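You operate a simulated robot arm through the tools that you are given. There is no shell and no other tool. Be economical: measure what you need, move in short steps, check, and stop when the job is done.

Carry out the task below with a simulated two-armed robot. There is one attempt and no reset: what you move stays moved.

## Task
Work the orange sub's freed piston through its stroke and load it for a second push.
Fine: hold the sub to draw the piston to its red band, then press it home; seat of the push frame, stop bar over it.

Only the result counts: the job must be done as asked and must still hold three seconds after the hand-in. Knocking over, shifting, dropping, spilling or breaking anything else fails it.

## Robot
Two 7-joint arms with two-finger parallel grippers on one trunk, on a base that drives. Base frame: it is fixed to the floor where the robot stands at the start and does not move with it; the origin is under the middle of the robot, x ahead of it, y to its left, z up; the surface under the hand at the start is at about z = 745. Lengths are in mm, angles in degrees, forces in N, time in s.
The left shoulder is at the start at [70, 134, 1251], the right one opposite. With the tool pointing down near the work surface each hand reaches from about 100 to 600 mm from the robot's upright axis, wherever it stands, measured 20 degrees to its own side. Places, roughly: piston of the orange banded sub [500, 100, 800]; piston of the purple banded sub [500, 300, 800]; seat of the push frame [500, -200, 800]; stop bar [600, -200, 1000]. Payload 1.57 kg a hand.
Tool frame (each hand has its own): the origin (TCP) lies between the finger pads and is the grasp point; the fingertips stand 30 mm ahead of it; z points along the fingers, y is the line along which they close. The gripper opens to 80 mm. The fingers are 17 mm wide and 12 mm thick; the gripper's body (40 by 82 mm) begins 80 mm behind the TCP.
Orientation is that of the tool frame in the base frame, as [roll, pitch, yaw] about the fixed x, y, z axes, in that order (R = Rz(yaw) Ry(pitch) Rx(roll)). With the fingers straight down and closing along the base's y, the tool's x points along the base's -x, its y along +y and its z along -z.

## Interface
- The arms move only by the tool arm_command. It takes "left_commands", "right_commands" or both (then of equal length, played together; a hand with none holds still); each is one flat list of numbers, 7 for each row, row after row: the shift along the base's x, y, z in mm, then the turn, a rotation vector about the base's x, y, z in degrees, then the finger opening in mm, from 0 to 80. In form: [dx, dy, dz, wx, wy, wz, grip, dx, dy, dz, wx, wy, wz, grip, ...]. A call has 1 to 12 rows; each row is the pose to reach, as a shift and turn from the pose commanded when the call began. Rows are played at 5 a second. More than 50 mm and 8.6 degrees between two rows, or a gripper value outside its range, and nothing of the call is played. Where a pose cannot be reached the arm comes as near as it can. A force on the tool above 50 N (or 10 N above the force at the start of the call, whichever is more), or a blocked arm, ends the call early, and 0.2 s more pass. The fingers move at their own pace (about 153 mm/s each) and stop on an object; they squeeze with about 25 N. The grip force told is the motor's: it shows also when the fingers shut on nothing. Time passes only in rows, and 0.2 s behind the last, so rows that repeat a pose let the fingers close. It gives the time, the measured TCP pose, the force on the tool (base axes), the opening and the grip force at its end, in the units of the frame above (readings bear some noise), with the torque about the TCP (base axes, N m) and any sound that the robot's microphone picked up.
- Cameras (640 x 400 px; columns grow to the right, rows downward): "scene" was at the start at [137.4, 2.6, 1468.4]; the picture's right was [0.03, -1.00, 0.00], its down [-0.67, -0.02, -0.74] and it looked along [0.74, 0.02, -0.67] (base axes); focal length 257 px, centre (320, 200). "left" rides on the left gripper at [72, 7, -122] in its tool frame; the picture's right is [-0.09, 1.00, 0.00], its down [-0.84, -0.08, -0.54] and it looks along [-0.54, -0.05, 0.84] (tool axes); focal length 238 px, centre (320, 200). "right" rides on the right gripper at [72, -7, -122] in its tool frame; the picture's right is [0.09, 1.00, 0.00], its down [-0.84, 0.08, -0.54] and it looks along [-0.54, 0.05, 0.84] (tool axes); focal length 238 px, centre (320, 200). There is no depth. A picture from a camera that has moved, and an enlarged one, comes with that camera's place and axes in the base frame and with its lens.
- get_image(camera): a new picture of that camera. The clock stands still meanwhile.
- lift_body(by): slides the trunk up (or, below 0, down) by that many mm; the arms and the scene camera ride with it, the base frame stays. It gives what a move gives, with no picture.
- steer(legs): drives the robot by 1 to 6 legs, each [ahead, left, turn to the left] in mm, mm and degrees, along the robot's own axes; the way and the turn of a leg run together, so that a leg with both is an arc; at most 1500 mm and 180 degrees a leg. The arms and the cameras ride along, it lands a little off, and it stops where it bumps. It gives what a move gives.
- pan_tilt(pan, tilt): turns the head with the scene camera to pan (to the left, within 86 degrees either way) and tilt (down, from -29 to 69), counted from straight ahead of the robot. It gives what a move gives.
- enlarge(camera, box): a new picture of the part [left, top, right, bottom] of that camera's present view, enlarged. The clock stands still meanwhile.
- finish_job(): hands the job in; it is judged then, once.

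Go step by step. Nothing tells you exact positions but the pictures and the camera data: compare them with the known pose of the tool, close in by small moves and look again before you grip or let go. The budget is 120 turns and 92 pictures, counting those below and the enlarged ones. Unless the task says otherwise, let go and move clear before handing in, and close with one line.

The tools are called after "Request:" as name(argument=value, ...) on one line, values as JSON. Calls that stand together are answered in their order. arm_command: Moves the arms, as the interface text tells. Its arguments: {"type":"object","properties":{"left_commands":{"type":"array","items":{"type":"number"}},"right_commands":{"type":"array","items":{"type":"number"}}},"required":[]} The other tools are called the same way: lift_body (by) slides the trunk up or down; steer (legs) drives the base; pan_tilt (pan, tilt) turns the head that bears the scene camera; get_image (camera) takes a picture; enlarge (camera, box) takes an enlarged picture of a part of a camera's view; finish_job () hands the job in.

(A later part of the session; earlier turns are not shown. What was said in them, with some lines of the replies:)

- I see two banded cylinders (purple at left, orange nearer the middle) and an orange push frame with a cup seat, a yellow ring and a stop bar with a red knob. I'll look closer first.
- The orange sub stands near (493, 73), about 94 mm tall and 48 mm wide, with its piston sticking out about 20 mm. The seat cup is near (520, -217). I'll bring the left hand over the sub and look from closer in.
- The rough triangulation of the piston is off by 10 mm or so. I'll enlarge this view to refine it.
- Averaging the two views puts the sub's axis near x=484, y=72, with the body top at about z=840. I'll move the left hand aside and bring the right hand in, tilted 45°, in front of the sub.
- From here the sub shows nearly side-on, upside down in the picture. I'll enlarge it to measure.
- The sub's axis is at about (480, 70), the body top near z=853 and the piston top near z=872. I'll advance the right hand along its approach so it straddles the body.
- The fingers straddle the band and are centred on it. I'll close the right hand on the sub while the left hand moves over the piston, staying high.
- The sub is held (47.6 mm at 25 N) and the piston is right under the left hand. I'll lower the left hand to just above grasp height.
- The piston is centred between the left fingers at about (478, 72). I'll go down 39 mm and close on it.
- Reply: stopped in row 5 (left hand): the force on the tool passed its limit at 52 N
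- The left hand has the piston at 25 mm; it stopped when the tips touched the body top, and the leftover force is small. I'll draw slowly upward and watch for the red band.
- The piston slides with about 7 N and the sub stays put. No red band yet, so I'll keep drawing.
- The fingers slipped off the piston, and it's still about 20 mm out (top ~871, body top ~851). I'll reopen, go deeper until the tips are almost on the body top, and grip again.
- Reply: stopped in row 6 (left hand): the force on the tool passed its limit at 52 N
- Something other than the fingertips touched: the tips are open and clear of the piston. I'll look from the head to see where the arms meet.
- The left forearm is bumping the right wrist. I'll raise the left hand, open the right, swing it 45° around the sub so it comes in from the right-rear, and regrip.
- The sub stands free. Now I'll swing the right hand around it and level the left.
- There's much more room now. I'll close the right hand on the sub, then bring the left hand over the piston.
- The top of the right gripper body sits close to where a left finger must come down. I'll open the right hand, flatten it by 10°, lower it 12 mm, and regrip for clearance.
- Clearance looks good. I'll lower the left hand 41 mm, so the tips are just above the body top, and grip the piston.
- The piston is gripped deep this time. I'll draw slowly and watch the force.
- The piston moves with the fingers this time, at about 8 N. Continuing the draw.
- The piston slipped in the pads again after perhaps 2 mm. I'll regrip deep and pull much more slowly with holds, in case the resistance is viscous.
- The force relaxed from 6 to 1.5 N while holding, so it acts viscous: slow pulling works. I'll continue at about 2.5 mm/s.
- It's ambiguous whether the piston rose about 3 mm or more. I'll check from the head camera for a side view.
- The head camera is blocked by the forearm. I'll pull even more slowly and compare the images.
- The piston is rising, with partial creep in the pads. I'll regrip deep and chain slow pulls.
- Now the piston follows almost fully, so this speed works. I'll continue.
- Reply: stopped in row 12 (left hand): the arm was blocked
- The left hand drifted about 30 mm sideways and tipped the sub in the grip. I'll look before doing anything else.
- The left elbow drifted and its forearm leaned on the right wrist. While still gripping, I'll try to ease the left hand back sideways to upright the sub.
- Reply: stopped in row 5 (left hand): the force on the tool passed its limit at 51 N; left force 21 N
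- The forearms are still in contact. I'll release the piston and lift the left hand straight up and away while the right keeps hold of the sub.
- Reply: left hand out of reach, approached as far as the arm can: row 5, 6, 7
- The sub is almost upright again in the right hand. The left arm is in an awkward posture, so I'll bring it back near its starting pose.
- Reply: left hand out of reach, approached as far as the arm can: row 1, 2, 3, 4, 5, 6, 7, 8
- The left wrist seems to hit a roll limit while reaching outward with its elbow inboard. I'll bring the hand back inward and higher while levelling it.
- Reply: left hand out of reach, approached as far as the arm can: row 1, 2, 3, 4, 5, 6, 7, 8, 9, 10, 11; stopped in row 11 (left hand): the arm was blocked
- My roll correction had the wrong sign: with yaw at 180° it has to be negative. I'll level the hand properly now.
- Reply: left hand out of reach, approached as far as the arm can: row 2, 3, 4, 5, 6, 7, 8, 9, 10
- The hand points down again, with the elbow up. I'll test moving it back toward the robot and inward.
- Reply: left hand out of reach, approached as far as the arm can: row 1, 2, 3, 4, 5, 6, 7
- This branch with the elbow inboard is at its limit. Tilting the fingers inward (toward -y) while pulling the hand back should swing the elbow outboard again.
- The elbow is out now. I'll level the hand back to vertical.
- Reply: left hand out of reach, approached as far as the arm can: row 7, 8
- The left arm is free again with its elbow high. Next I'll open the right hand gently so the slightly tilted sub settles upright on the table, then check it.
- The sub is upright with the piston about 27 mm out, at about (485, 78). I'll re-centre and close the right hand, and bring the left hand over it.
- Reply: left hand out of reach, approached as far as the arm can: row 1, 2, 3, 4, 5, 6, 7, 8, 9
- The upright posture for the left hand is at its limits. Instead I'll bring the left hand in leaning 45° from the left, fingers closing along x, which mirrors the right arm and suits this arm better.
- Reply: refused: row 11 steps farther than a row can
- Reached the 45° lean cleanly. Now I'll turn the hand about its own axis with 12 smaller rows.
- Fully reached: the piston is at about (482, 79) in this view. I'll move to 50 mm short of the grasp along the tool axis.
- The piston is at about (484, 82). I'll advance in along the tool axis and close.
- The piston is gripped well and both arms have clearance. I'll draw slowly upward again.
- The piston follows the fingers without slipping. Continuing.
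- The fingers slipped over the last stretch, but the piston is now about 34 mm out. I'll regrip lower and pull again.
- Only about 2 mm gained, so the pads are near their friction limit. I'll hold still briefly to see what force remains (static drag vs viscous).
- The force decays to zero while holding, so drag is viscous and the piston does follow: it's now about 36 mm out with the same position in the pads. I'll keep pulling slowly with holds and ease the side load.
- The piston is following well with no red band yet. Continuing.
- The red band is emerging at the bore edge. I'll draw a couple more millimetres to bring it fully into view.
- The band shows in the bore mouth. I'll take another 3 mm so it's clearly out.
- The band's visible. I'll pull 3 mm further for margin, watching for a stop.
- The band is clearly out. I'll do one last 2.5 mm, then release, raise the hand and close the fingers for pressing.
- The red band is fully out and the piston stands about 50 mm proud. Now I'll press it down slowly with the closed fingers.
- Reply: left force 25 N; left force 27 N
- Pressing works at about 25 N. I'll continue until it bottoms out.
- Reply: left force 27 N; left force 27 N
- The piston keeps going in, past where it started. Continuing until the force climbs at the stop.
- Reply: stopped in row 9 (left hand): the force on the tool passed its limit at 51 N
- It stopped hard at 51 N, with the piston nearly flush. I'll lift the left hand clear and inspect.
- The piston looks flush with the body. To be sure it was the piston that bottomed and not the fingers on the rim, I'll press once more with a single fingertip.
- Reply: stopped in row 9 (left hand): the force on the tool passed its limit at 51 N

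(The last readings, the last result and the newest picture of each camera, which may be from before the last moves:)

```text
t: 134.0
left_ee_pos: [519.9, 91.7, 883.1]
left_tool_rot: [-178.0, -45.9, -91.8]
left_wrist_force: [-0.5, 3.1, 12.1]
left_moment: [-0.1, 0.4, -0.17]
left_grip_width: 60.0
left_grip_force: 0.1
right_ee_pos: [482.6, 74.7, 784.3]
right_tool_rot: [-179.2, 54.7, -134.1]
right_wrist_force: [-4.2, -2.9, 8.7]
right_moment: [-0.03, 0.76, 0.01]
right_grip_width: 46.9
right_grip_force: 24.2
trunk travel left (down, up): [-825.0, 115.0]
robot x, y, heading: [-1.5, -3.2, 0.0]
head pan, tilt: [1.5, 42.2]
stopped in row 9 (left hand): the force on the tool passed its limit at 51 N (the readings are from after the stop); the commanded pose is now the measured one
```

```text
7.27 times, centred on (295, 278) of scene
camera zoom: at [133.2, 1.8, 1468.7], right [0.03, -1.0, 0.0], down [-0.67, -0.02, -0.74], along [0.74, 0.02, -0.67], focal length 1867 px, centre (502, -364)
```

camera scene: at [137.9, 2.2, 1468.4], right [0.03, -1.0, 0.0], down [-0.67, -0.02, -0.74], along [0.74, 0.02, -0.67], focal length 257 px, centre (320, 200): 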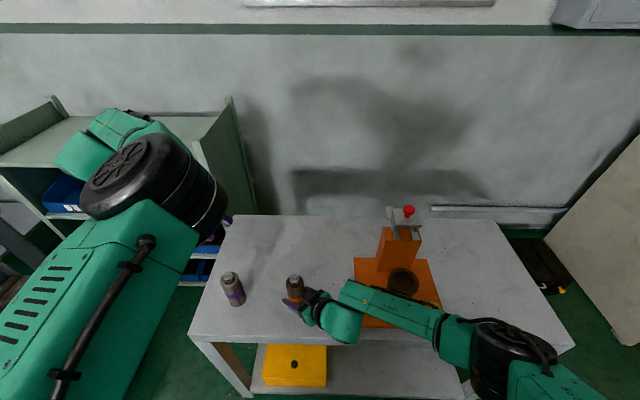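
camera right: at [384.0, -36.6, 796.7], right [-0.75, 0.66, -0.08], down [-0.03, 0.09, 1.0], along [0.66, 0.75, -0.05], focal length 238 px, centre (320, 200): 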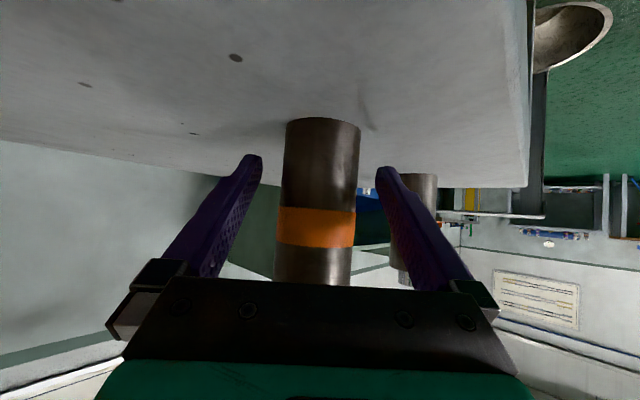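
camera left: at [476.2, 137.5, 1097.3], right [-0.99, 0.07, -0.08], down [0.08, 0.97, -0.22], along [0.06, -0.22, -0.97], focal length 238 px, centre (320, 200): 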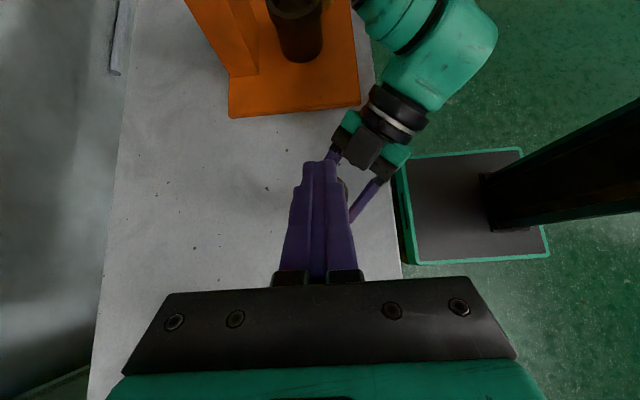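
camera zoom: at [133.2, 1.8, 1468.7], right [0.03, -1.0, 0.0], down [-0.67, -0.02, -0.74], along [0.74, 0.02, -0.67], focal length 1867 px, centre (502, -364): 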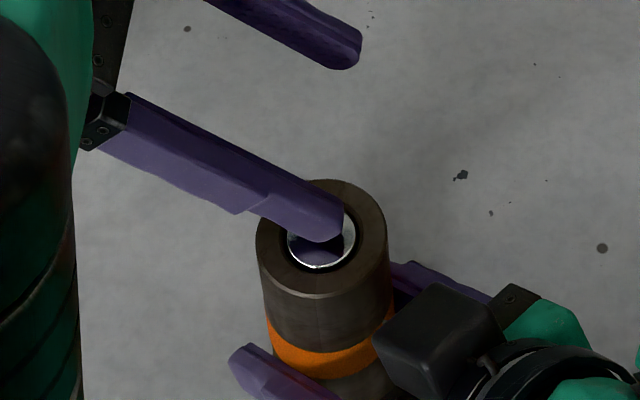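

The single fingertip stops at the same level, so the piston is home, flush with the body. I'll retract the left hand, release the sub and back the right hand off and up.

Request:
arm_command(left_commands=[0, 5, 20, 0, 0, 0, 60, 0, 25, 50, 0, 0, 0, 60, -10, 60, 85, 0, 0, 0, 60, -25, 100, 115, 0, 0, 0, 60, -40, 140, 145, 0, 0, 0, 60, -47, 180, 175, 0, 0, 0, 60, -47, 200, 200, 0, 0, 0, 60, -47, 200, 200, 0, 0, 0, 60, -47, 200, 200, 0, 0, 0, 60, -47, 200, 200, 0, 0, 0, 60, -47, 200, 200, 0, 0, 0, 60, -47, 200, 200, 0, 0, 0, 60], right_commands=[0, 0, 0, 0, 0, 0, 46.5, 0, 0, 0, 0, 0, 0, 48, 0, 0, 0, 0, 0, 0, 52, 0, 0, 0, 0, 0, 0, 62, 0, 0, 0, 0, 0, 0, 78, -10, -10, 10, 0, 0, 0, 80, -24, -24, 24, 0, 0, 0, 80, -40, -40, 40, 0, 0, 0, 80, -54, -54, 54, 0, 0, 0, 80, -60, -60, 90, -4, 4, 0, 80, -60, -60, 130, -9, 9, 0, 80, -60, -60, 170, -14, 14, 0, 80])

Request:
arm_command(right_commands=[8, 8, 4, -5, 5, 0, 80, 16, 16, 8, -10, 10, 0, 80, 24, 24, 12, -15, 15, 0, 80, 32, 32, 16, -20, 20, 0, 80, 40, 40, 20, -24.7, 24.7, 0, 80])

Request:
arm_command(right_commands=[0, 0, 0, 0, 0, -7.5, 80, 0, 0, 0, 0, 0, -15, 80, 0, 0, 0, 0, 0, -22.5, 80, 0, 0, 0, 0, 0, -30, 80, 0, 0, 0, 0, 0, -37.5, 80, 0, 0, 0, 0, 0, -45, 80])

Request:
get_image(camera="right")

```text
refused: row 3 steps farther than a row can; nothing moved
```

```text
t: 135.2
left_ee_pos: [520.7, 90.5, 883.0]
left_tool_rot: [-178.3, -46.5, -92.0]
left_wrist_force: [4.4, 3.5, 23.0]
left_moment: [-1.31, 0.23, 0.35]
left_grip_width: 55.1
left_grip_force: 0.1
right_ee_pos: [497.6, 107.1, 830.9]
right_tool_rot: [-179.6, 28.4, -134.8]
right_wrist_force: [2.3, -5.4, 15.3]
right_moment: [0.61, 0.5, 0.01]
right_grip_width: 79.9
right_grip_force: 0.1
right hand out of reach, approached as far as the arm can: row 3, 4, 5
trunk travel left (down, up): [-825.0, 115.0]
robot x, y, heading: [-1.2, -0.3, -0.0]
head pan, tilt: [1.5, 42.2]
```

```text
t: 136.3
left_ee_pos: [522.7, 96.0, 884.4]
left_tool_rot: [-177.4, -45.3, -91.8]
left_wrist_force: [10.1, 6.7, 10.2]
left_moment: [-1.36, 0.28, -0.53]
left_grip_width: 51.7
left_grip_force: 0.0
right_ee_pos: [498.1, 98.2, 827.5]
right_tool_rot: [-179.1, 28.3, -169.0]
right_wrist_force: [-9.7, -11.6, 24.2]
right_moment: [1.3, -0.4, 0.3]
right_grip_width: 79.9
right_grip_force: 0.0
trunk travel left (down, up): [-825.0, 115.0]
robot x, y, heading: [1.3, 2.3, 0.0]
head pan, tilt: [1.5, 42.2]
stopped in row 5 (right hand): the force on the tool passed its limit at 53 N (the readings are from after the stop); the commanded pose is now the measured one
```

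```text
9 pictures are left
camera right: at [379.7, 69.4, 901.3], right [-0.26, 0.96, -0.06], down [0.46, 0.18, 0.87], along [0.85, 0.2, -0.48], focal length 238 px, centre (320, 200)
```

right: 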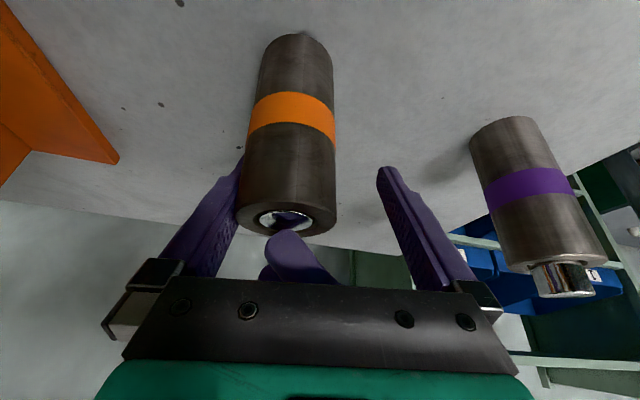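

One call was refused while the later ones ran, so the right hand moved early. The sub is still upright, between the right fingers and under the left fingertip. I'll back the right hand straight toward the robot in small steps to free the left finger.

Request:
arm_command(right_commands=[-8, -4, 0, 0, 0, 0, 80, -16, -8, 0, 0, 0, 0, 80, -26, -12, 0, 0, 0, 0, 80, -38, -14, 0, 0, 0, 0, 80, -52, -14, 2, 0, 0, 0, 80, -68, -14, 5, 0, 0, 0, 80])

Request:
get_image(camera="scene")

```text
t: 137.7
left_ee_pos: [521.4, 93.2, 883.6]
left_tool_rot: [-177.7, -45.3, -91.9]
left_wrist_force: [2.6, -6.7, 32.4]
left_moment: [-0.71, 0.9, 0.28]
left_grip_width: 57.0
left_grip_force: 0.1
right_ee_pos: [428.0, 83.0, 830.0]
right_tool_rot: [-179.2, 28.1, -169.1]
right_wrist_force: [-1.0, -0.6, -0.2]
right_moment: [-0.05, 0.01, -0.01]
right_grip_width: 80.1
right_grip_force: 0.0
trunk travel left (down, up): [-825.0, 115.0]
robot x, y, heading: [1.3, -0.3, -0.1]
head pan, tilt: [1.5, 42.2]
```

```text
8 pictures are left
camera scene: at [132.0, -0.3, 1469.1], right [0.03, -1.0, 0.0], down [-0.67, -0.02, -0.74], along [0.74, 0.02, -0.67], focal length 257 px, centre (320, 200)
```

scene: 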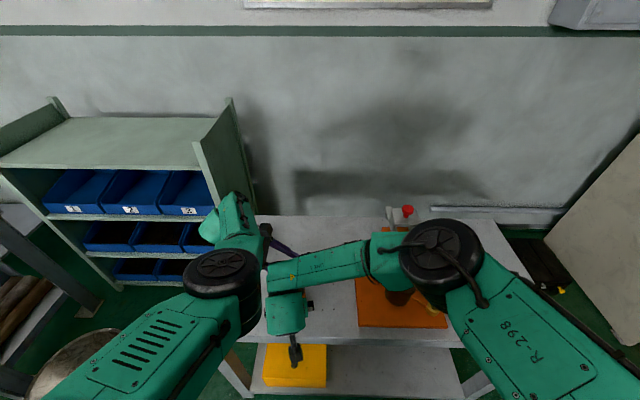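

The right hand is clear. Now I'll lift the left hand up and away.

Request:
arm_command(left_commands=[0, 2, 12, 0, 0, 0, 60, 0, 10, 30, 0, 0, 0, 60, 0, 30, 55, 0, 0, 0, 60, -5, 55, 80, 0, 0, 0, 60, -10, 85, 105, 0, 0, 0, 60, -20, 115, 130, 0, 0, 0, 60, -30, 145, 155, 0, 0, 0, 60, -40, 175, 180, 0, 0, 0, 60])

Request:
get_image(camera="left")

```text
t: 139.5
left_ee_pos: [483.0, 274.8, 1060.6]
left_tool_rot: [-178.2, -45.3, -91.4]
left_wrist_force: [-0.3, -0.2, -0.6]
left_moment: [-0.01, -0.01, 0.03]
left_grip_width: 59.9
left_grip_force: 0.0
right_ee_pos: [429.2, 86.0, 827.4]
right_tool_rot: [-179.0, 28.0, -169.0]
right_wrist_force: [-0.4, 0.0, -1.3]
right_moment: [-0.01, 0.03, -0.01]
right_grip_width: 80.0
right_grip_force: 0.0
trunk travel left (down, up): [-825.0, 115.0]
robot x, y, heading: [-1.5, -0.3, -0.0]
head pan, tilt: [1.5, 42.2]
```

```text
7 pictures are left
camera left: at [473.7, 311.5, 1195.9], right [-0.99, 0.07, -0.09], down [0.09, 0.97, -0.21], along [0.07, -0.22, -0.97], focal length 238 px, centre (320, 200)
```

left: 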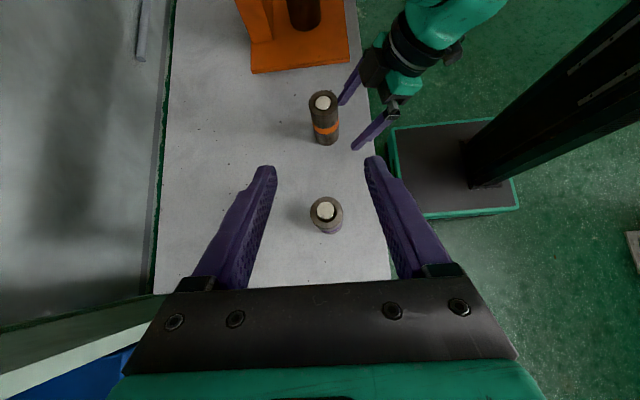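

The sub stands at about (480, 69) and the purple sub is undisturbed. With 7 pictures left I'll be sparing: next, raise the right hand and bring it vertical.

Request:
arm_command(right_commands=[-2, -2, 30, 0, 0, 0, 80, -4, -4, 65, -1.3, 6.9, 0, 80, -4, -8, 100, -2.7, 13.7, 0, 80, 0, -10, 135, -4, 20.6, 0, 80, 5, -12, 160, -5.3, 27.4, 0, 80])

```text
t: 140.7
left_ee_pos: [484.4, 274.1, 1059.2]
left_tool_rot: [-178.3, -45.3, -91.5]
left_wrist_force: [-0.2, -0.2, 0.4]
left_moment: [-0.02, -0.02, 0.02]
left_grip_width: 59.8
left_grip_force: 0.1
right_ee_pos: [434.8, 73.3, 988.5]
right_tool_rot: [-179.1, -0.3, -168.9]
right_wrist_force: [0.0, -0.6, -0.3]
right_moment: [0.0, -0.01, 0.0]
right_grip_width: 80.1
right_grip_force: 0.1
trunk travel left (down, up): [-825.0, 115.0]
robot x, y, heading: [-2.6, 1.3, 0.2]
head pan, tilt: [1.5, 42.2]
```

Request:
arm_command(right_commands=[15, -1, 0, 0, 0, -5, 80, 30, -3, 0, 0.5, 0, -11, 80, 45, -4, 0, 1, 0.3, -11, 80, 45, -4, -40, 1, 0.3, -11, 80])

Request:
get_image(camera="right")

```text
t: 141.7
left_ee_pos: [483.5, 273.8, 1059.6]
left_tool_rot: [-178.3, -45.3, -91.4]
left_wrist_force: [-0.1, -0.9, 0.5]
left_moment: [0.03, 0.0, 0.0]
left_grip_width: 60.0
left_grip_force: 0.1
right_ee_pos: [482.1, 68.7, 949.1]
right_tool_rot: [179.7, -0.3, -179.9]
right_wrist_force: [0.6, 0.8, -0.2]
right_moment: [0.03, 0.01, -0.01]
right_grip_width: 80.0
right_grip_force: 0.0
trunk travel left (down, up): [-825.0, 115.0]
robot x, y, heading: [1.3, -0.2, 0.1]
head pan, tilt: [1.5, 42.2]
```

```text
6 pictures are left
camera right: at [410.7, 60.3, 1072.1], right [-0.09, 1.0, 0.0], down [0.84, 0.08, 0.54], along [0.54, 0.05, -0.84], focal length 238 px, centre (320, 200)
```

right: 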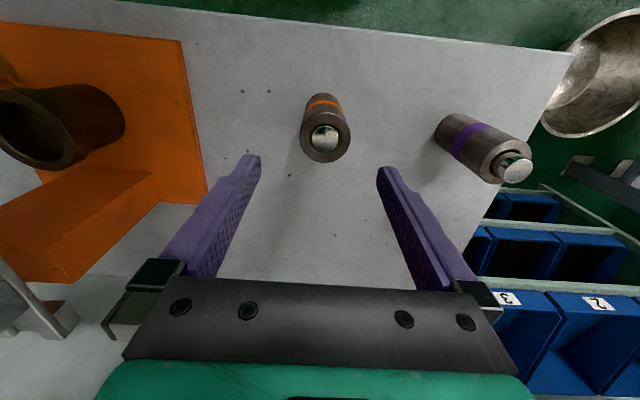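

The sub's axis is at about (482, 71.5). I'll descend to grip the top 25 mm of the body and then lift a little to test the weight and grip.

Request:
arm_command(right_commands=[0, 3, -30, 0, 0, 0, 80, 0, 3, -60, 0, 0, 0, 80, 0, 3, -91, 0, 0, 0, 80, 0, 3, -91, 0, 0, 0, 56, 0, 3, -91, 0, 0, 0, 45, 0, 3, -91, 0, 0, 0, 30, 0, 3, -91, 0, 0, 0, 30, 0, 3, -91, 0, 0, 0, 30])

Request:
arm_command(right_commands=[0, 0, 3, 0, 0, 0, 30, 0, 0, 8, 0, 0, 0, 30, 0, 0, 15, 0, 0, 0, 30, 0, 0, 15, 0, 0, 0, 30])

```text
t: 143.5
left_ee_pos: [483.8, 274.0, 1059.6]
left_tool_rot: [-178.3, -45.4, -91.4]
left_wrist_force: [-0.8, 0.3, -0.3]
left_moment: [0.02, 0.02, -0.04]
left_grip_width: 59.9
left_grip_force: 0.0
right_ee_pos: [481.3, 71.1, 856.4]
right_tool_rot: [179.9, -0.3, -179.9]
right_wrist_force: [-0.8, 2.2, 0.2]
right_moment: [0.16, 0.15, -0.06]
right_grip_width: 47.7
right_grip_force: 24.7
trunk travel left (down, up): [-825.0, 115.0]
robot x, y, heading: [-1.4, -0.9, 0.1]
head pan, tilt: [1.5, 42.2]
```

```text
t: 144.5
left_ee_pos: [484.9, 273.6, 1058.6]
left_tool_rot: [-178.3, -45.2, -91.5]
left_wrist_force: [-0.1, 0.7, 0.0]
left_moment: [0.03, 0.02, 0.01]
left_grip_width: 60.0
left_grip_force: 0.1
right_ee_pos: [482.8, 69.9, 871.7]
right_tool_rot: [179.9, -0.4, 179.9]
right_wrist_force: [0.0, -0.2, -7.9]
right_moment: [-0.02, -0.01, 0.02]
right_grip_width: 47.8
right_grip_force: 24.9
trunk travel left (down, up): [-825.0, 115.0]
robot x, y, heading: [-1.0, -1.8, 0.1]
head pan, tilt: [1.5, 42.2]
```

Lifted at about 8 N, so the grip holds. I'll carry it up and over to the seat at about (508, -220).

Request:
arm_command(right_commands=[0, 0, 35, 0, 0, 0, 30, 0, 0, 70, 0, 0, 0, 30, 0, -10, 102, 0, 0, 0, 30, 4, -55, 104, 0, 0, 0, 30, 8, -100, 104, 0, 0, 0, 30, 13, -145, 104, 0, 0, 0, 30, 18, -190, 104, 0, 0, 0, 30, 22, -235, 104, 0, 0, 0, 30, 25, -275, 104, 0, 0, 0, 30, 25, -291, 104, 0, 0, 0, 30])

Request:
get_image(camera="right")

```text
t: 146.7
left_ee_pos: [485.4, 272.3, 1058.7]
left_tool_rot: [-178.3, -45.3, -91.4]
left_wrist_force: [0.3, 0.4, 0.7]
left_moment: [-0.03, 0.02, 0.0]
left_grip_width: 60.3
left_grip_force: 0.0
right_ee_pos: [507.0, -220.8, 976.7]
right_tool_rot: [179.8, -0.3, -180.0]
right_wrist_force: [-0.4, 0.3, -8.4]
right_moment: [-0.03, -0.02, -0.02]
right_grip_width: 47.8
right_grip_force: 25.2
trunk travel left (down, up): [-825.0, 115.0]
robot x, y, heading: [-4.2, 0.9, 0.3]
head pan, tilt: [1.5, 42.2]
```

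```text
5 pictures are left
camera right: at [435.4, -228.5, 1099.5], right [-0.09, 1.0, 0.0], down [0.84, 0.08, 0.54], along [0.54, 0.05, -0.84], focal length 238 px, centre (320, 200)
```

right: 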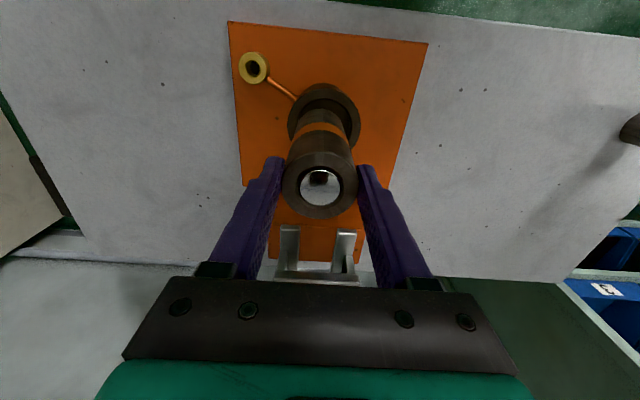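

The sub hangs right over the cup. I'll make a small correction and lower it in, slowly near the end.

Request:
arm_command(right_commands=[1, 2, -20, 0, 0, 0, 30, 1, 2, -35, 0, 0, 0, 30, 1, 2, -45, 0, 0, 0, 30, 1, 2, -55, 0, 0, 0, 30, 1, 2, -65, 0, 0, 0, 30, 1, 2, -75, 0, 0, 0, 30, 1, 2, -83, 0, 0, 0, 30])

```text
t: 148.3
left_ee_pos: [480.9, 272.6, 1060.1]
left_tool_rot: [-178.0, -45.3, -91.5]
left_wrist_force: [-0.7, -0.2, -0.1]
left_moment: [-0.02, 0.03, 0.0]
left_grip_width: 59.9
left_grip_force: 0.0
right_ee_pos: [506.4, -218.4, 893.6]
right_tool_rot: [179.9, -0.3, -179.9]
right_wrist_force: [-2.4, -2.7, 15.4]
right_moment: [-0.59, -0.11, -0.01]
right_grip_width: 48.1
right_grip_force: 24.7
trunk travel left (down, up): [-825.0, 115.0]
robot x, y, heading: [-3.4, 3.5, 0.1]
head pan, tilt: [1.5, 42.2]
```

There's contact at TCP z≈894, which could be the cup floor or an edge. I'll spend a picture to check.

Request:
get_image(camera="right")

```text
4 pictures are left
camera right: at [433.5, -225.2, 1016.8], right [-0.09, 1.0, 0.0], down [0.84, 0.08, 0.54], along [0.54, 0.05, -0.84], focal length 238 px, centre (320, 200)
```

right: 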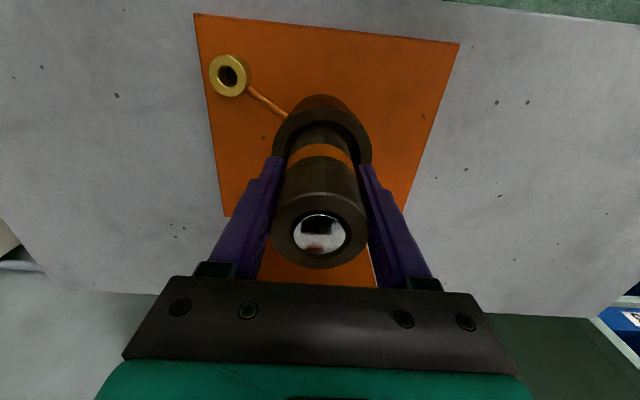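

The sub caught the rim and slid up in the grip; its bottom is at the rim. The moment points to contact on the -y/+x side, so I'll lift a bit, shift (-2, +3) and try again.

Request:
arm_command(right_commands=[0, 0, 4, 0, 0, 0, 30, -1, 1.5, 8, 0, 0, 0, 30, -2, 3, 8, 0, 0, 0, 30, -2, 3, 4, 0, 0, 0, 30, -2, 3, 0, 0, 0, 0, 30, -2, 3, -4, 0, 0, 0, 30, -2, 3, -8, 0, 0, 0, 30])

```text
t: 149.9
left_ee_pos: [478.5, 272.7, 1063.1]
left_tool_rot: [-177.8, -45.4, -91.8]
left_wrist_force: [0.0, 0.4, -0.2]
left_moment: [0.02, -0.01, 0.02]
left_grip_width: 59.9
left_grip_force: 0.1
right_ee_pos: [503.9, -215.3, 893.5]
right_tool_rot: [179.7, 0.8, 179.8]
right_wrist_force: [9.0, -10.9, 49.5]
right_moment: [-1.35, 0.37, 0.29]
right_grip_width: 47.7
right_grip_force: 25.2
trunk travel left (down, up): [-825.0, 115.0]
robot x, y, heading: [0.8, -1.6, 0.1]
head pan, tilt: [1.5, 42.2]
```

Now it presses hard on the other side (-x) and is pushed toward -y, so the true centre lies between. I'll lift slightly and try (+1.5, -3).

Request:
arm_command(right_commands=[0, 0, 5, 0, -0.5, 0, 30, 0.7, -1.5, 10, 0, -1, 0, 30, 1.5, -3, 10, 0, -1, 0, 30, 1.5, -3, 6, 0, -1, 0, 30, 1.5, -3, 2, 0, -1, 0, 30, 1.5, -3, -2, 0, -1, 0, 30])

```text
t: 151.3
left_ee_pos: [479.7, 274.3, 1060.3]
left_tool_rot: [-177.9, -45.4, -91.7]
left_wrist_force: [0.0, 0.1, 0.2]
left_moment: [0.02, 0.01, 0.03]
left_grip_width: 60.0
left_grip_force: 0.1
right_ee_pos: [503.2, -215.4, 885.6]
right_tool_rot: [-180.0, 0.8, -179.9]
right_wrist_force: [-3.1, 5.6, 15.2]
right_moment: [0.27, -0.21, 0.02]
right_grip_width: 47.8
right_grip_force: 25.4
trunk travel left (down, up): [-825.0, 115.0]
robot x, y, heading: [-0.1, 3.0, 0.4]
head pan, tilt: [1.5, 42.2]
```

Force is lower and the hand is lower. I'll continue down 8 mm gently and then look.

Request:
arm_command(right_commands=[0, 0, -2, 0, 0, 0, 30, 0, 0, -4, 0, 0, 0, 30, 0, 0, -6, 0, 0, 0, 30, 0, 0, -8, 0, 0, 0, 30])

Request:
get_image(camera="right")

```text
t: 152.3
left_ee_pos: [481.9, 272.9, 1060.5]
left_tool_rot: [-178.1, -45.3, -91.6]
left_wrist_force: [0.1, -0.6, 0.9]
left_moment: [0.0, 0.01, -0.02]
left_grip_width: 59.9
left_grip_force: 0.1
right_ee_pos: [506.1, -218.7, 878.3]
right_tool_rot: [179.9, 1.0, 180.0]
right_wrist_force: [1.4, -2.3, 15.6]
right_moment: [-0.61, -0.11, 0.01]
right_grip_width: 47.8
right_grip_force: 24.9
trunk travel left (down, up): [-825.0, 115.0]
robot x, y, heading: [0.0, 1.8, 0.2]
head pan, tilt: [1.5, 42.2]
```

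```text
3 pictures are left
camera right: at [432.1, -225.6, 999.0], right [-0.09, 1.0, 0.0], down [0.83, 0.08, 0.56], along [0.56, 0.05, -0.83], focal length 238 px, centre (320, 200)
```

right: 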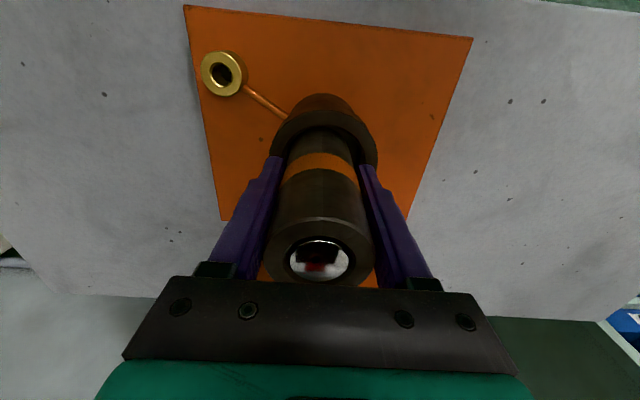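

The sub's top stays at about z=929 while the hand slides down it, so its bottom sits only a few mm below the rim. That means either a shallow seat or an edge catch. I'll loosen the fingers slightly as guards and nudge it gently so it can settle.

Request:
arm_command(right_commands=[0, 0, 0, 0, 0, 0, 49, 0, 0, 0, 0, 0, 0, 52, 0, 0, 0, 0, 0, 0, 54, 0, 3, 0, 0, 0, 0, 54, 0, 5, 0, 0, 0, 0, 54, 0, 2, 0, 0, 0, 0, 54, 0, -2, 0, 0, 0, 0, 54, 0, -5, 0, 0, 0, 0, 54, 0, -2, 0, 0, 0, 0, 54, 0, 0, 0, 0, 0, 0, 54])

Request:
arm_command(right_commands=[0, 0, 0, 0, 0, 0, 46, 0, 0, 0, 0, 0, 0, 30, 0, 0, 0, 0, 0, 0, 30, 0, 0, 0, 0, 0, 0, 30])

```text
t: 154.5
left_ee_pos: [483.8, 273.1, 1059.7]
left_tool_rot: [-178.2, -45.2, -91.4]
left_wrist_force: [-0.6, 0.0, 0.5]
left_moment: [-0.03, 0.0, 0.03]
left_grip_width: 60.0
left_grip_force: 0.1
right_ee_pos: [508.3, -218.2, 876.6]
right_tool_rot: [179.9, 0.8, 180.0]
right_wrist_force: [-0.1, -0.1, -0.1]
right_moment: [0.0, -0.01, 0.0]
right_grip_width: 54.2
right_grip_force: 0.0
trunk travel left (down, up): [-825.0, 115.0]
robot x, y, heading: [-1.5, -1.8, -0.1]
head pan, tilt: [1.5, 42.2]
```

```text
t: 155.5
left_ee_pos: [484.9, 271.6, 1059.6]
left_tool_rot: [-178.1, -45.2, -91.5]
left_wrist_force: [0.5, -0.6, -0.2]
left_moment: [0.01, 0.03, -0.01]
left_grip_width: 60.1
left_grip_force: 0.2
right_ee_pos: [507.5, -218.5, 875.3]
right_tool_rot: [179.8, 0.7, 179.9]
right_wrist_force: [-0.3, -0.3, 0.7]
right_moment: [-0.25, 0.06, -0.02]
right_grip_width: 47.8
right_grip_force: 25.0
trunk travel left (down, up): [-825.0, 115.0]
robot x, y, heading: [1.8, 4.6, 0.0]
head pan, tilt: [1.5, 42.2]
```

The sub stands upright between the fingers. I'll probe its top height by touch: open, rise, close the fingers and come down on it gently.

Request:
arm_command(right_commands=[0, 0, 0, 0, 0, 0, 56, 0, 0, 0, 0, 0, 0, 80, 0, 0, 0, 0, 0, 0, 80, 0, 0, 40, 0, 0, 0, 80, 0, 0, 80, 0, 0, 0, 80, 0, 0, 114, 0, 0, 0, 80, 0, 0, 114, 0, 0, 0, 30, 0, 0, 114, 0, 0, 0, 0, 0, 0, 114, 0, 0, 0, 0])

Request:
arm_command(right_commands=[0, 0, -8, 0, 0, 0, 0, 0, 0, -14, 0, 0, 0, 0, 0, 0, -18, 0, 0, 0, 0, 0, 0, -22, 0, 0, 0, 0, 0, 0, -26, 0, 0, 0, 0, 0, 0, -30, 0, 0, 0, 0, 0, 0, -34, 0, 0, 0, 0])

```text
t: 157.5
left_ee_pos: [484.4, 272.7, 1059.3]
left_tool_rot: [-178.2, -45.3, -91.5]
left_wrist_force: [0.0, 0.7, -0.9]
left_moment: [0.01, -0.02, 0.03]
left_grip_width: 60.2
left_grip_force: 0.1
right_ee_pos: [506.7, -218.5, 988.1]
right_tool_rot: [179.8, 0.8, 180.0]
right_wrist_force: [0.3, 0.5, 0.1]
right_moment: [0.01, -0.02, -0.02]
right_grip_width: 0.2
right_grip_force: 21.5
trunk travel left (down, up): [-825.0, 115.0]
robot x, y, heading: [-1.1, 4.3, -0.0]
head pan, tilt: [1.5, 42.2]
```

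```text
t: 159.1
left_ee_pos: [481.0, 273.2, 1061.7]
left_tool_rot: [-178.0, -45.3, -91.6]
left_wrist_force: [-0.1, -0.2, -1.0]
left_moment: [0.0, 0.01, 0.0]
left_grip_width: 60.0
left_grip_force: 0.1
right_ee_pos: [505.2, -217.9, 960.8]
right_tool_rot: [179.9, 1.5, 179.9]
right_wrist_force: [3.4, -4.5, 25.8]
right_moment: [-0.21, 0.08, 0.06]
right_grip_width: 0.0
right_grip_force: 21.7
trunk travel left (down, up): [-825.0, 115.0]
robot x, y, heading: [-0.9, -1.3, -0.0]
head pan, tilt: [1.5, 42.2]
```

The top is at about z=931 and supports 25 N, so the sub is standing nested in a shallow seat. I'll move the right hand clear and look at the frame and stop bar.

Request:
arm_command(right_commands=[0, 0, 40, 0, 0, 0, 0, 0, -5, 80, 0, 0, 0, 0, -10, -30, 115, 0, 0, 0, 20, -20, -65, 140, 0, 0, 0, 40, -30, -100, 160, 0, 0, 0, 60, -45, -130, 180, 0, 0, 0, 60, -60, -160, 195, 0, 0, 0, 60])

Request:
enlarge(camera="scene", box=[340, 180, 460, 310])

```text
t: 160.7
left_ee_pos: [483.9, 272.1, 1060.1]
left_tool_rot: [-178.3, -45.3, -91.5]
left_wrist_force: [0.1, -0.1, 0.3]
left_moment: [0.02, 0.01, -0.02]
left_grip_width: 59.9
left_grip_force: 0.1
right_ee_pos: [454.6, -358.2, 1138.5]
right_tool_rot: [179.9, 0.9, 179.5]
right_wrist_force: [0.0, 0.2, 0.0]
right_moment: [-0.03, 0.04, 0.0]
right_grip_width: 60.2
right_grip_force: 0.1
right hand out of reach, approached as far as the arm can: row 7
trunk travel left (down, up): [-825.0, 115.0]
robot x, y, heading: [-2.6, 1.1, 0.1]
head pan, tilt: [1.5, 42.2]
```

```text
3.08 times, centred on (400, 245) of scene
camera zoom: at [137.2, 2.5, 1468.5], right [0.03, -1.0, 0.0], down [-0.67, -0.02, -0.74], along [0.74, 0.02, -0.67], focal length 790 px, centre (74, 62)
```

zoom: 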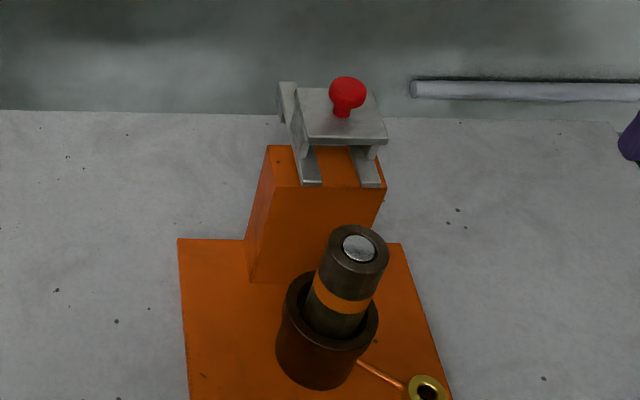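

The sub is nested in the cup. The stop bar looks like a plate with a red knob on rails on top of the column, parked behind it, with the knob near (625, -223, 987). I'll approach it with the right hand tilted forward 45° and take a close look.

Request:
arm_command(right_commands=[0, 15, 0, 0, -6.5, 0, 60, 10, 35, 0, 0, -13, 0, 60, 25, 55, -5, 0, -19.5, 0, 60, 45, 80, -20, 0, -26, 0, 60, 65, 105, -40, 0, -32.5, 0, 60, 88, 125, -65, 0, -39, 0, 60, 109, 134, -92, 0, -45, 0, 60])

Request:
get_image(camera="right")

```text
t: 162.3
left_ee_pos: [485.2, 272.7, 1059.5]
left_tool_rot: [-178.3, -45.4, -91.5]
left_wrist_force: [-0.5, 0.1, -0.1]
left_moment: [0.01, -0.02, 0.05]
left_grip_width: 59.8
left_grip_force: 0.1
right_ee_pos: [564.7, -222.2, 1048.0]
right_tool_rot: [179.8, 45.9, -179.9]
right_wrist_force: [-0.5, -0.6, 0.2]
right_moment: [0.02, -0.01, 0.0]
right_grip_width: 60.1
right_grip_force: 0.0
trunk travel left (down, up): [-825.0, 115.0]
robot x, y, heading: [-1.3, -0.3, 0.0]
head pan, tilt: [1.5, 42.2]
```

```text
1 pictures are left
camera right: at [426.4, -230.0, 1081.2], right [-0.07, 1.0, -0.06], down [0.19, 0.08, 0.98], along [0.98, 0.05, -0.2], focal length 238 px, centre (320, 200)
```

right: 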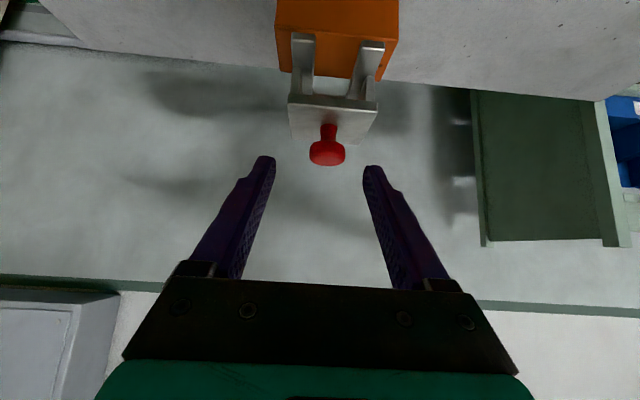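

The knob is centred between the fingers, at about (632, -217, 988). I'll advance along the tool axis and close on it.

Request:
arm_command(right_commands=[15, 2, -13, 0, 0, 0, 60, 30, 4, -26, 0, 0, 0, 60, 44, 5, -38, 0, 0, 0, 60, 56, 5, -49, 0, 0, 0, 60, 56, 5, -49, 0, 0, 0, 45, 56, 5, -49, 0, 0, 0, 20, 56, 5, -49, 0, 0, 0, 10, 56, 5, -49, 0, 0, 0, 10])

```text
t: 164.1
left_ee_pos: [478.0, 275.2, 1061.8]
left_tool_rot: [-177.8, -45.5, -91.7]
left_wrist_force: [-0.5, 0.4, -0.3]
left_moment: [0.02, -0.04, -0.06]
left_grip_width: 59.7
left_grip_force: 0.0
right_ee_pos: [616.2, -216.1, 1007.0]
right_tool_rot: [179.7, 46.5, -179.9]
right_wrist_force: [0.9, -0.3, 28.1]
right_moment: [-0.03, -1.15, 0.49]
right_grip_width: 29.4
right_grip_force: 25.3
trunk travel left (down, up): [-825.0, 115.0]
robot x, y, heading: [2.3, -0.7, -0.2]
head pan, tilt: [1.5, 42.2]
```

Gripped the knob (29 mm). I'll relieve the downward load slightly and pull toward the robot to see which way it moves.

Request:
arm_command(right_commands=[0, 0, 4, 0, 0, 0, 10, 0, 0, 6, 0, 0, 0, 10, -3, 0, 6, 0, 0, 0, 10, -6, 0, 6, 0, 0, 0, 10, -9, 0, 6, 0, 0, 0, 10, -12, 0, 6, 0, 0, 0, 10, -15, 0, 6, 0, 0, 0, 10])

```text
t: 165.7
left_ee_pos: [482.2, 276.5, 1059.8]
left_tool_rot: [-178.1, -45.4, -91.5]
left_wrist_force: [0.1, -0.3, -0.2]
left_moment: [0.01, -0.01, 0.02]
left_grip_width: 60.1
left_grip_force: 0.1
right_ee_pos: [604.2, -215.2, 1007.6]
right_tool_rot: [-180.0, 45.8, -179.8]
right_wrist_force: [1.3, 9.5, 8.8]
right_moment: [0.25, -0.92, 0.11]
right_grip_width: 29.7
right_grip_force: 24.6
trunk travel left (down, up): [-825.0, 115.0]
robot x, y, heading: [-0.1, -0.5, -0.1]
head pan, tilt: [1.5, 42.2]
```

It moves freely toward the robot with little force. I'll continue in small steps, easing the side load.

Request:
arm_command(right_commands=[-4, 1, 1, 0, 0, 0, 10, -8, 2, 1, 0, 0, 0, 10, -12, 2, 1, 0, 0, 0, 10, -16, 2, 1, 0, 0, 0, 10, -20, 2, 1, 0, 0, 0, 10, -24, 2, 1, 0, 0, 0, 10, -28, 2, 1, 0, 0, 0, 10, -32, 2, 1, 0, 0, 0, 10])

```text
t: 167.5
left_ee_pos: [483.2, 273.9, 1059.7]
left_tool_rot: [-178.1, -45.5, -91.4]
left_wrist_force: [-0.4, 0.0, 0.3]
left_moment: [-0.03, 0.01, 0.0]
left_grip_width: 60.1
left_grip_force: 0.1
right_ee_pos: [570.9, -216.1, 1007.5]
right_tool_rot: [180.0, 45.9, -179.8]
right_wrist_force: [0.4, 2.2, 8.5]
right_moment: [-0.11, -0.17, 0.17]
right_grip_width: 29.5
right_grip_force: 24.9
trunk travel left (down, up): [-825.0, 115.0]
robot x, y, heading: [-1.6, -2.7, 0.1]
head pan, tilt: [1.5, 42.2]
```

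The bar slides cleanly along x. I'll continue toward its end stop over the sub.

Request:
arm_command(right_commands=[-4, 0, 1, 0, 0, 0, 10, -8, 0, 1, 0, 0, 0, 10, -12, 0, 1, 0, 0, 0, 10, -16, 0, 1, 0, 0, 0, 10, -20, 0, 1, 0, 0, 0, 10, -24, 0, 1, 0, 0, 0, 10, -28, 0, 1, 0, 0, 0, 10, -32, 0, 1, 0, 0, 0, 10])

```text
t: 169.3
left_ee_pos: [484.0, 272.8, 1059.4]
left_tool_rot: [-178.2, -45.3, -91.5]
left_wrist_force: [-0.3, 0.3, 0.3]
left_moment: [0.02, -0.04, 0.03]
left_grip_width: 60.3
left_grip_force: 0.1
right_ee_pos: [542.2, -214.7, 1006.6]
right_tool_rot: [179.9, 45.8, -179.9]
right_wrist_force: [0.4, 0.0, 2.3]
right_moment: [-0.13, -0.71, 0.04]
right_grip_width: 29.5
right_grip_force: 25.3
trunk travel left (down, up): [-825.0, 115.0]
robot x, y, heading: [-0.7, 0.7, -0.1]
head pan, tilt: [1.5, 42.2]
```

Still free. Continuing.

Request:
arm_command(right_commands=[-4, 0, 1, 0, 0, 0, 10, -8, 0, 1, 0, 0, 0, 10, -12, 0, 1, 0, 0, 0, 10, -16, 0, 1, 0, 0, 0, 10, -20, 0, 1, 0, 0, 0, 10, -24, 0, 1, 0, 0, 0, 10])

```text
t: 170.7
left_ee_pos: [484.4, 274.4, 1058.5]
left_tool_rot: [-178.2, -45.3, -91.3]
left_wrist_force: [-0.5, -0.3, -0.2]
left_moment: [0.01, 0.02, -0.03]
left_grip_width: 60.1
left_grip_force: 0.0
right_ee_pos: [518.3, -216.3, 1006.8]
right_tool_rot: [179.8, 45.8, -179.9]
right_wrist_force: [0.7, 3.0, 0.2]
right_moment: [0.02, -0.1, 0.0]
right_grip_width: 29.4
right_grip_force: 25.3
trunk travel left (down, up): [-825.0, 115.0]
robot x, y, heading: [-2.2, 3.3, -0.1]
head pan, tilt: [1.5, 42.2]
```

The knob is now at about x=534. Before going on I'll test that the bar is still supported by pressing down lightly.

Request:
arm_command(right_commands=[0, 0, -2, 0, 0, 0, 10, 0, 0, -4, 0, 0, 0, 10])

```text
t: 171.3
left_ee_pos: [482.0, 273.2, 1059.8]
left_tool_rot: [-178.0, -45.3, -91.5]
left_wrist_force: [-0.4, -0.6, -0.1]
left_moment: [0.01, 0.0, -0.03]
left_grip_width: 59.9
left_grip_force: 0.1
right_ee_pos: [516.8, -215.1, 1006.6]
right_tool_rot: [179.9, 46.2, -179.9]
right_wrist_force: [1.2, 0.0, 12.3]
right_moment: [-0.01, 0.5, 0.03]
right_grip_width: 29.4
right_grip_force: 25.0
trunk travel left (down, up): [-825.0, 115.0]
robot x, y, heading: [3.5, 2.3, 0.1]
head pan, tilt: [1.5, 42.2]
```

It's well supported. I'll continue forward to find the stop.

Request:
arm_command(right_commands=[-3, 0, 3, 0, 0, 0, 10, -6, 0, 4, 0, 0, 0, 10, -9, 0, 4, 0, 0, 0, 10, -12, 0, 4, 0, 0, 0, 10, -15, 0, 4, 0, 0, 0, 10, -18, 0, 4, 0, 0, 0, 10])

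```text
t: 172.7
left_ee_pos: [487.3, 274.2, 1058.1]
left_tool_rot: [-178.5, -45.4, -91.2]
left_wrist_force: [-0.3, 1.0, 1.0]
left_moment: [0.0, 0.02, 0.01]
left_grip_width: 59.9
left_grip_force: 0.0
right_ee_pos: [503.6, -216.0, 1007.2]
right_tool_rot: [179.9, 45.7, -180.0]
right_wrist_force: [17.0, 2.0, 2.2]
right_moment: [-0.06, -0.2, 0.01]
right_grip_width: 29.7
right_grip_force: 25.1
trunk travel left (down, up): [-825.0, 115.0]
robot x, y, heading: [0.5, -0.3, 0.1]
head pan, tilt: [1.5, 42.2]
```

The bar meets its end stop after about 112 mm of travel, over the sub. I'll release the knob, back off and use the last picture to verify.

Request:
arm_command(right_commands=[2, 0, 0, 0, 0, 0, 10, 2, 0, 0, 0, 0, 0, 35, 2, 0, 0, 0, 0, 0, 60, -8, 0, 12, 0, 0, 0, 60, -25, 0, 35, 0, 0, 0, 60, -45, -10, 65, 0, 4, 0, 60, -55, -40, 95, 0, 10, 0, 60, -60, -75, 115, 0, 16, 0, 60, -60, -110, 130, 0, 22, 0, 60, -60, -140, 140, 0, 28, 0, 60])

Request:
enlarge(camera="scene", box=[340, 180, 460, 310])

```text
t: 174.9
left_ee_pos: [485.6, 272.7, 1059.4]
left_tool_rot: [-178.3, -45.3, -91.4]
left_wrist_force: [-0.6, 0.4, 1.0]
left_moment: [0.03, -0.01, -0.01]
left_grip_width: 59.9
left_grip_force: 0.1
right_ee_pos: [440.0, -358.8, 1145.3]
right_tool_rot: [179.7, 17.5, -180.0]
right_wrist_force: [0.0, 0.3, -0.7]
right_moment: [-0.01, -0.01, 0.03]
right_grip_width: 60.1
right_grip_force: 0.1
trunk travel left (down, up): [-825.0, 115.0]
robot x, y, heading: [3.0, 1.0, 0.2]
head pan, tilt: [1.5, 42.2]
```

```text
3.08 times, centred on (400, 245) of scene
camera zoom: at [139.3, 1.7, 1468.3], right [0.03, -1.0, 0.0], down [-0.67, -0.02, -0.74], along [0.74, 0.02, -0.67], focal length 790 px, centre (74, 62)
```

zoom: 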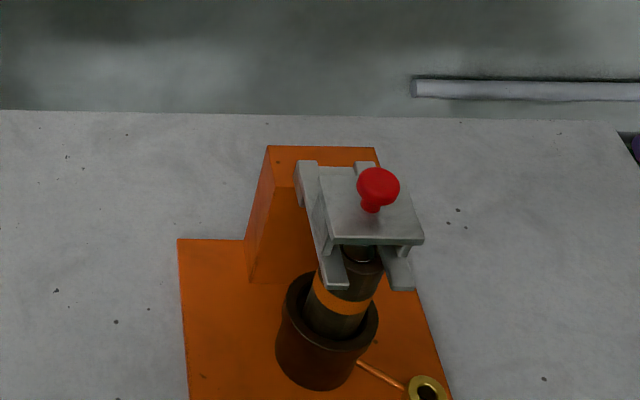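

The sub is upright in the seat with its piston home, and the stop bar sits over it. Both hands are clear and the purple sub was never touched, so I'm handing in.

Request:
finish_job()

```text
The job is handed in.
```

The orange sub's piston was drawn out to its red band and pressed home flush. The sub now stands in the push frame's seat with the stop bar slid over it to its end stop, and the job is handed in.
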